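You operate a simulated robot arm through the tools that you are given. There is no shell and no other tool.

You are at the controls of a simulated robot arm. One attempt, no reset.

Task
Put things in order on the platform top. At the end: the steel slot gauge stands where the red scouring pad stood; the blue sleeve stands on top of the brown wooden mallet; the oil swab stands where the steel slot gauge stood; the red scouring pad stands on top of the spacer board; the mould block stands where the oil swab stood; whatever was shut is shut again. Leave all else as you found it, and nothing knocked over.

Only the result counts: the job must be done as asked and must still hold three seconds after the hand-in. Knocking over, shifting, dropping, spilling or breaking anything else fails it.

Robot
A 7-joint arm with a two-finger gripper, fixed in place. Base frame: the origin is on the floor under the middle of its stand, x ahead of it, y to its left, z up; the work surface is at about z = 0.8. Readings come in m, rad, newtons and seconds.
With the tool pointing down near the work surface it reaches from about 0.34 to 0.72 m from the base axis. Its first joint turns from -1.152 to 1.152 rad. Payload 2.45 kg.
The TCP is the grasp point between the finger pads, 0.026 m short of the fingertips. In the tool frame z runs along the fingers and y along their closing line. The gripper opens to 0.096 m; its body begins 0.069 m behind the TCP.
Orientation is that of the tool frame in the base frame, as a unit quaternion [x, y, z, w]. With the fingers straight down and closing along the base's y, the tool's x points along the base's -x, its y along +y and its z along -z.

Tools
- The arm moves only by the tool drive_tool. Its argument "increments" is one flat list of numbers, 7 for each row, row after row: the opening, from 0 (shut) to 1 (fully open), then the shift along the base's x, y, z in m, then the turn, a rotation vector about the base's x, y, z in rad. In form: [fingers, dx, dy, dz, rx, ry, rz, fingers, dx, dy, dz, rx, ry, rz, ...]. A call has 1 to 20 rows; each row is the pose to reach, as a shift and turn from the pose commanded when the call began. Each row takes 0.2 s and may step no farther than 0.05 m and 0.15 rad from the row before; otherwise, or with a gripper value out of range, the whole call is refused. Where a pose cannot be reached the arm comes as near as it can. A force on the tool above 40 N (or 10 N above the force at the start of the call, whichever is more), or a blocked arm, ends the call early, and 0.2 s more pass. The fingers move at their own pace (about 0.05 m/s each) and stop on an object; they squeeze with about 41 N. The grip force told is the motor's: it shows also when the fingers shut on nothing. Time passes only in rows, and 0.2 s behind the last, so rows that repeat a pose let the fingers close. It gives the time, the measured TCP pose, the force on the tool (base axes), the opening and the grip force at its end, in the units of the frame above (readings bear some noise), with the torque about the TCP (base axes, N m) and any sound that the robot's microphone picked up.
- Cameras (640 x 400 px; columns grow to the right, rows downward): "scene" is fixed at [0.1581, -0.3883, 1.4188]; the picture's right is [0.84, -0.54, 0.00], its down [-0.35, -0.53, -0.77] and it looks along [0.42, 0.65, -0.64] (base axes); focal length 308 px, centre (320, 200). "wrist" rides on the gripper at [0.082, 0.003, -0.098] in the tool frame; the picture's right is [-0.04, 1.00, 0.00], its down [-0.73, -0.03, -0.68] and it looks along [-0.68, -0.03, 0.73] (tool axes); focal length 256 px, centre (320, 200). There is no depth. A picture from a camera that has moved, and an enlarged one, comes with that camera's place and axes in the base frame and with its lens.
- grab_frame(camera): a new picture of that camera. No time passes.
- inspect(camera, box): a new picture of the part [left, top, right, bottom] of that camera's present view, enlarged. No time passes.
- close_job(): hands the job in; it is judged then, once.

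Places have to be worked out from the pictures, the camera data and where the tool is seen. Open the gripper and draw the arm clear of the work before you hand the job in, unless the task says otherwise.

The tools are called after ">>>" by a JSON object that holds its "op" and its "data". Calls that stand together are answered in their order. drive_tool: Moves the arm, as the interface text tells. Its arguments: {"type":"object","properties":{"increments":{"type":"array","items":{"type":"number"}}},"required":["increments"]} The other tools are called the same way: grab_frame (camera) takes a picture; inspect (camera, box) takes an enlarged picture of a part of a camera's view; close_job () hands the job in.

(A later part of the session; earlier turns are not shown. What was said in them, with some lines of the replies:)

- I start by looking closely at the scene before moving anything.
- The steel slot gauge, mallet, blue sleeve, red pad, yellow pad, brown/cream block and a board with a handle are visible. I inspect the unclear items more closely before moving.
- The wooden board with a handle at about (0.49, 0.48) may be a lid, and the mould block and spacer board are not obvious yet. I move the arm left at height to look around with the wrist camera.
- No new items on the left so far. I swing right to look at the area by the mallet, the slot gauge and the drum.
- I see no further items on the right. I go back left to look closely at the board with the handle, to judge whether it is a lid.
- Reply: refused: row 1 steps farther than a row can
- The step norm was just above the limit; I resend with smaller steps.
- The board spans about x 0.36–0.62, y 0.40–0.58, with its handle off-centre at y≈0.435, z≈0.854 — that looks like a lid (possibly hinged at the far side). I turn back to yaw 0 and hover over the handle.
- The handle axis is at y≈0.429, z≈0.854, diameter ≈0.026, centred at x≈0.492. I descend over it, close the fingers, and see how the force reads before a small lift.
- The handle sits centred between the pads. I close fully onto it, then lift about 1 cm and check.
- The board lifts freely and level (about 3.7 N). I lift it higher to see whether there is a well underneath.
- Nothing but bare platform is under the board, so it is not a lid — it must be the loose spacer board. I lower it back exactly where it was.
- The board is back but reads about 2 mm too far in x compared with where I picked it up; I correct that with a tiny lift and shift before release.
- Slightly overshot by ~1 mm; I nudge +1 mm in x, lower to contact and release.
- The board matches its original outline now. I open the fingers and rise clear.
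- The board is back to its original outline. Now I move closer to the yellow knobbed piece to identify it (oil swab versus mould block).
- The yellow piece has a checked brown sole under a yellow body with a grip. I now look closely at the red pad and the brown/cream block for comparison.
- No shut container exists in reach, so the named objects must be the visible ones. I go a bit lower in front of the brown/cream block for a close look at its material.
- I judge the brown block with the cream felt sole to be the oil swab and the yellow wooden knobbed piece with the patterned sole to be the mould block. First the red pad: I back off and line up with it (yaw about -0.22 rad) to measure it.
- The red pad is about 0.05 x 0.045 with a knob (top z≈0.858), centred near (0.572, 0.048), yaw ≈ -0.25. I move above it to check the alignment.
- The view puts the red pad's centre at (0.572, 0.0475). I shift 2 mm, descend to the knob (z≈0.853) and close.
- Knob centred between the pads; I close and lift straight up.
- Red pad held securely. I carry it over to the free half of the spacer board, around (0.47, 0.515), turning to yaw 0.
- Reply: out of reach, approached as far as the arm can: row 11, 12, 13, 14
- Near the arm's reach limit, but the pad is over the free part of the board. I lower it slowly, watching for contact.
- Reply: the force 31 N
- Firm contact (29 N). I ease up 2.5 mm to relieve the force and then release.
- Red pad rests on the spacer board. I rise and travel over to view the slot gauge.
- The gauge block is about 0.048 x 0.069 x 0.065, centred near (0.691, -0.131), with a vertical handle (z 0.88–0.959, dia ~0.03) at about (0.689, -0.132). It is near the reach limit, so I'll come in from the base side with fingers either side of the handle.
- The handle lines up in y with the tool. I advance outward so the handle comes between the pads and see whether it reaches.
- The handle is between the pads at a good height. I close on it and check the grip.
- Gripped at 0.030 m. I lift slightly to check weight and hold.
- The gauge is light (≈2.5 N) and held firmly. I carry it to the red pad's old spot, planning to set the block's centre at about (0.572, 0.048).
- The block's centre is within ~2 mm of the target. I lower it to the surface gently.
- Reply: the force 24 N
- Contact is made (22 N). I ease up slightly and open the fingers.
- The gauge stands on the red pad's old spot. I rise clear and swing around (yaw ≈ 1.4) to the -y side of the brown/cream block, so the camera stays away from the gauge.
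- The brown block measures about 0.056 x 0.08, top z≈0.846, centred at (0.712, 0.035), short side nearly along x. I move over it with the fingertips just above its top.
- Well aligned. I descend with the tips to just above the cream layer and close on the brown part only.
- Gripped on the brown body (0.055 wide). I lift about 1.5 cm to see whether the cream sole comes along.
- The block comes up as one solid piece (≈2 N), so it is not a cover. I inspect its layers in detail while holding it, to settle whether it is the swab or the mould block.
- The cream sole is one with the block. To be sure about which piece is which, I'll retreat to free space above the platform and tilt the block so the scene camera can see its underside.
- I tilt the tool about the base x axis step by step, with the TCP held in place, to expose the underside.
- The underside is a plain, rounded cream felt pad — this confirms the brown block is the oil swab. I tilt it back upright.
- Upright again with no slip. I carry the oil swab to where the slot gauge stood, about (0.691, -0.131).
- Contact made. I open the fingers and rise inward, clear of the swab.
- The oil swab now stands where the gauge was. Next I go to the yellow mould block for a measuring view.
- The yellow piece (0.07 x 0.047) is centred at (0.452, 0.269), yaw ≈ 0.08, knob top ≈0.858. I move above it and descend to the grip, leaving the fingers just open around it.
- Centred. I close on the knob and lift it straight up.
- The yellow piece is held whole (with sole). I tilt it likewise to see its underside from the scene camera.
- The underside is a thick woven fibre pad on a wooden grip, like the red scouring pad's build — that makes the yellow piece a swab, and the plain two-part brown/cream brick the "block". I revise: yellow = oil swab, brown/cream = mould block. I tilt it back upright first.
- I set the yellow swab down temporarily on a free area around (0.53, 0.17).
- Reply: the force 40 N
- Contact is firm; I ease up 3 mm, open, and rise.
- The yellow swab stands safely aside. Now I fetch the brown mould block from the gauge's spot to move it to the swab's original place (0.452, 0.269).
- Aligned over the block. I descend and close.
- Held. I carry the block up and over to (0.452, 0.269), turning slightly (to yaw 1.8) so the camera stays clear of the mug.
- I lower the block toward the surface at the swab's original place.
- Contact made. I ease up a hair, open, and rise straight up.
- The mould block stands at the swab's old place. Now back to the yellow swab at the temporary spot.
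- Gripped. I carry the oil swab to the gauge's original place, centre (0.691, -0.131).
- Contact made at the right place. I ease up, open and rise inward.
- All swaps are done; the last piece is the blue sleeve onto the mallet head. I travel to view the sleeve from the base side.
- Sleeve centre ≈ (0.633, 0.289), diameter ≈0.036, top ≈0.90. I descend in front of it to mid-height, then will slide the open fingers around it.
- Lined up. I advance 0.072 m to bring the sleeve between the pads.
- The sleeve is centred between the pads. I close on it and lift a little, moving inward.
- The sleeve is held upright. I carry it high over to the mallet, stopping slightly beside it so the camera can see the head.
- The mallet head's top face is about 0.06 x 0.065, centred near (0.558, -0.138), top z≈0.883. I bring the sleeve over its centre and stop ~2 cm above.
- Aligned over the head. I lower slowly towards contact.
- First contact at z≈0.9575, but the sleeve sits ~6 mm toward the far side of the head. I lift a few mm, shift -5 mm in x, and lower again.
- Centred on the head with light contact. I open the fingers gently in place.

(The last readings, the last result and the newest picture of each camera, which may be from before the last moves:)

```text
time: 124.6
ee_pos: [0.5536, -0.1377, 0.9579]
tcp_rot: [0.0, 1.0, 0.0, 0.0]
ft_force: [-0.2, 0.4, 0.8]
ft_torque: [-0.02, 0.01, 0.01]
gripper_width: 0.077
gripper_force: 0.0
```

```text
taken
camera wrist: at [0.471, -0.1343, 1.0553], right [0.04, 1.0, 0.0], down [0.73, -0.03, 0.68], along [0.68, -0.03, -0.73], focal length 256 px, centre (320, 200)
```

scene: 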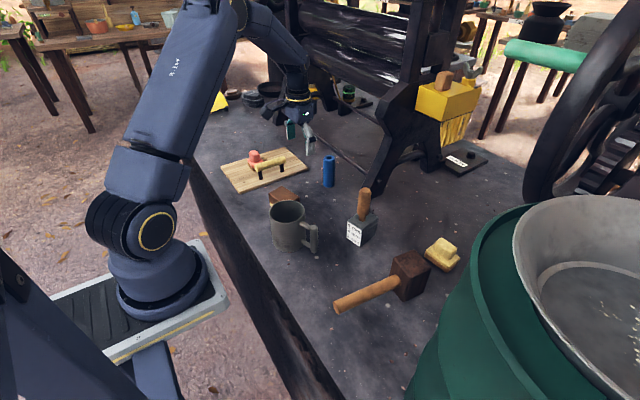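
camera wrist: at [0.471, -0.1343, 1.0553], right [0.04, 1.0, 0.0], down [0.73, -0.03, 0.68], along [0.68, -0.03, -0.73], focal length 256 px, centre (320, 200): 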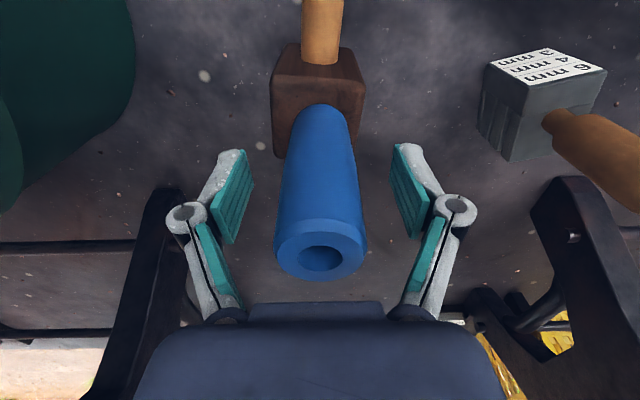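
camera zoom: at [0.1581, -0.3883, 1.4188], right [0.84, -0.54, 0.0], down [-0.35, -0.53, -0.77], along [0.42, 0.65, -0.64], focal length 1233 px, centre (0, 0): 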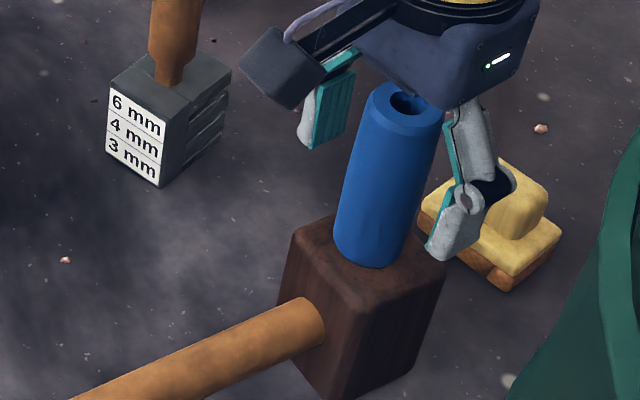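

The sleeve stands freely on the mallet head. I rise straight up, clear of it, then pull the arm back.

>>> {"op": "drive_tool", "data": {"increments": [0.8, 0, 0, 0.02, 0, 0, 0, 0.8, 0, 0, 0.05, 0, 0, 0, 0.8, 0, 0, 0.085, 0, 0, 0, 0.9, 0, 0, 0.125, 0, 0, 0, 1, -0.02, 0, 0.165, 0, 0, 0, 1, -0.06, 0.01, 0.19, 0, 0, 0, 1, -0.1, 0.03, 0.205, 0, 0, 0, 1, -0.13, 0.065, 0.205, 0, 0, 0, 1, -0.15, 0.105, 0.205, 0, 0, 0, 1, -0.16, 0.15, 0.205, 0, 0, 0, 1, -0.16, 0.15, 0.205, 0, 0, 0]}}

>>> {"op": "grab_frame", "data": {"camera": "scene"}}

>>> {"op": "grab_frame", "data": {"camera": "wrist"}}

>>> {"op": "inspect", "data": {"camera": "scene", "box": [330, 180, 480, 320]}}

>>> {"op": "inspect", "data": {"camera": "scene", "box": [210, 130, 350, 260]}}

```text
time: 127.0
ee_pos: [0.3961, 0.0131, 1.1659]
tcp_rot: [0.002, 1.0, 0.0, 0.0]
ft_force: [-0.2, -0.4, 0.2]
ft_torque: [0.0, 0.0, -0.01]
gripper_width: 0.0957
gripper_force: 0.0
```

```text
taken
```

scene: 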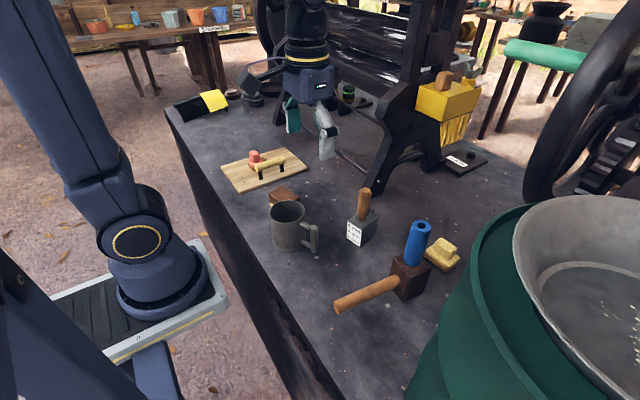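

```text
taken
camera wrist: at [0.3135, 0.017, 1.2634], right [0.04, 1.0, 0.0], down [0.73, -0.03, 0.68], along [0.68, -0.03, -0.73], focal length 256 px, centre (320, 200)
```

wrist: 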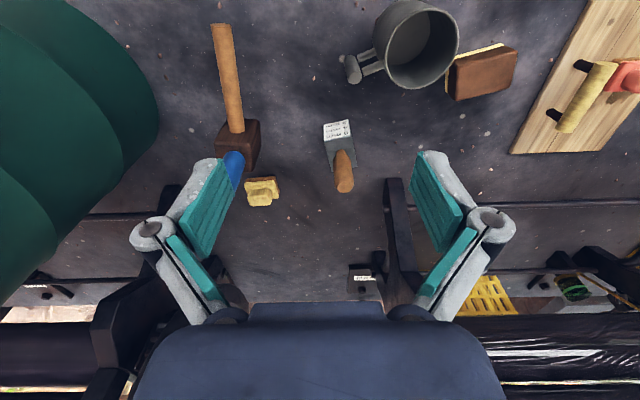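

```text
2.86 times, centred on (405, 250) of scene
camera zoom: at [0.1581, -0.3883, 1.4188], right [0.84, -0.54, 0.0], down [-0.35, -0.53, -0.77], along [0.42, 0.65, -0.64], focal length 881 px, centre (77, 57)
```

zoom: 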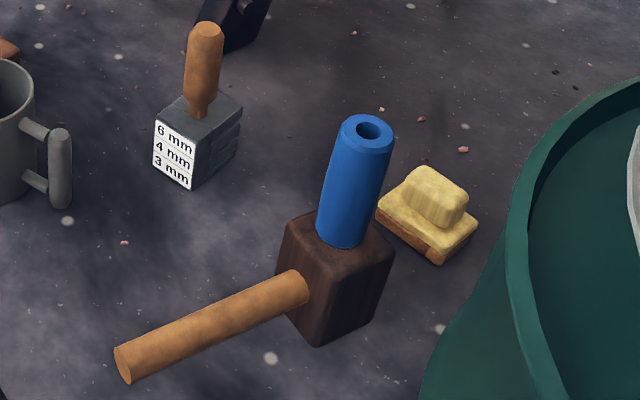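

```text
3.08 times, centred on (280, 195) of scene
camera zoom: at [0.1581, -0.3883, 1.4188], right [0.84, -0.54, 0.0], down [-0.35, -0.53, -0.77], along [0.42, 0.65, -0.64], focal length 949 px, centre (443, 215)
```

zoom: 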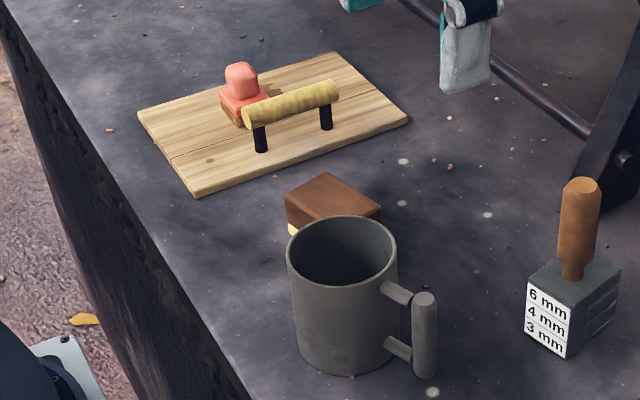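

Everything is in place in the last pictures. The gauge stands on the red pad's spot and the sleeve on the mallet head. The yellow oil swab is on the gauge's spot, the brown mould block on the swab's spot, and the red pad on the spacer board, which is back on its original outline. The arm is clear with the gripper open, so I hand the job in.

Two things are my own judgement. The names "oil swab" and "mould block" are matched to the yellow and brown pieces by their look. I also found nothing shut within reach, so there was nothing to re-close.

>>> {"op": "close_job", "data": {}}

```text
The job is handed in.
```

I've handed the job in with every piece where I understood it should go, but it rests on one guess about which object is which.

| Piece | Final place |
|---|---|
| Steel slot gauge | where the red scouring pad stood |
| Blue sleeve | upright on the mallet head |
| Oil swab | where the slot gauge stood |
| Red scouring pad | on the free half of the spacer board |
| Mould block | where the oil swab stood |

- **The guess:** nothing is labelled, so I matched "oil swab" and "mould block" to objects by their look. I took the yellow piece with the grip and woven pad as the swab, and the plain brown and cream block as the mould block. I first read them the other way round and changed after seeing their undersides. If I was wrong, those two are in the wrong places.
- **Shut things:** I found nothing shut within reach, so there was nothing to close again.
- **Spacer board:** I took the handled wooden board to be the spacer board. I lifted it early on to check whether it was a lid, found bare platform beneath, and put it back to within about a millimetre.
- **Orientation:** the mould block is turned about 25 degrees from how it first lay. The red pad is turned about 15 degrees, to line up with the board.

In the last pictures nothing was knocked over, and the mug and mallet had not visibly moved. The arm was drawn clear with the gripper open before the hand-in.
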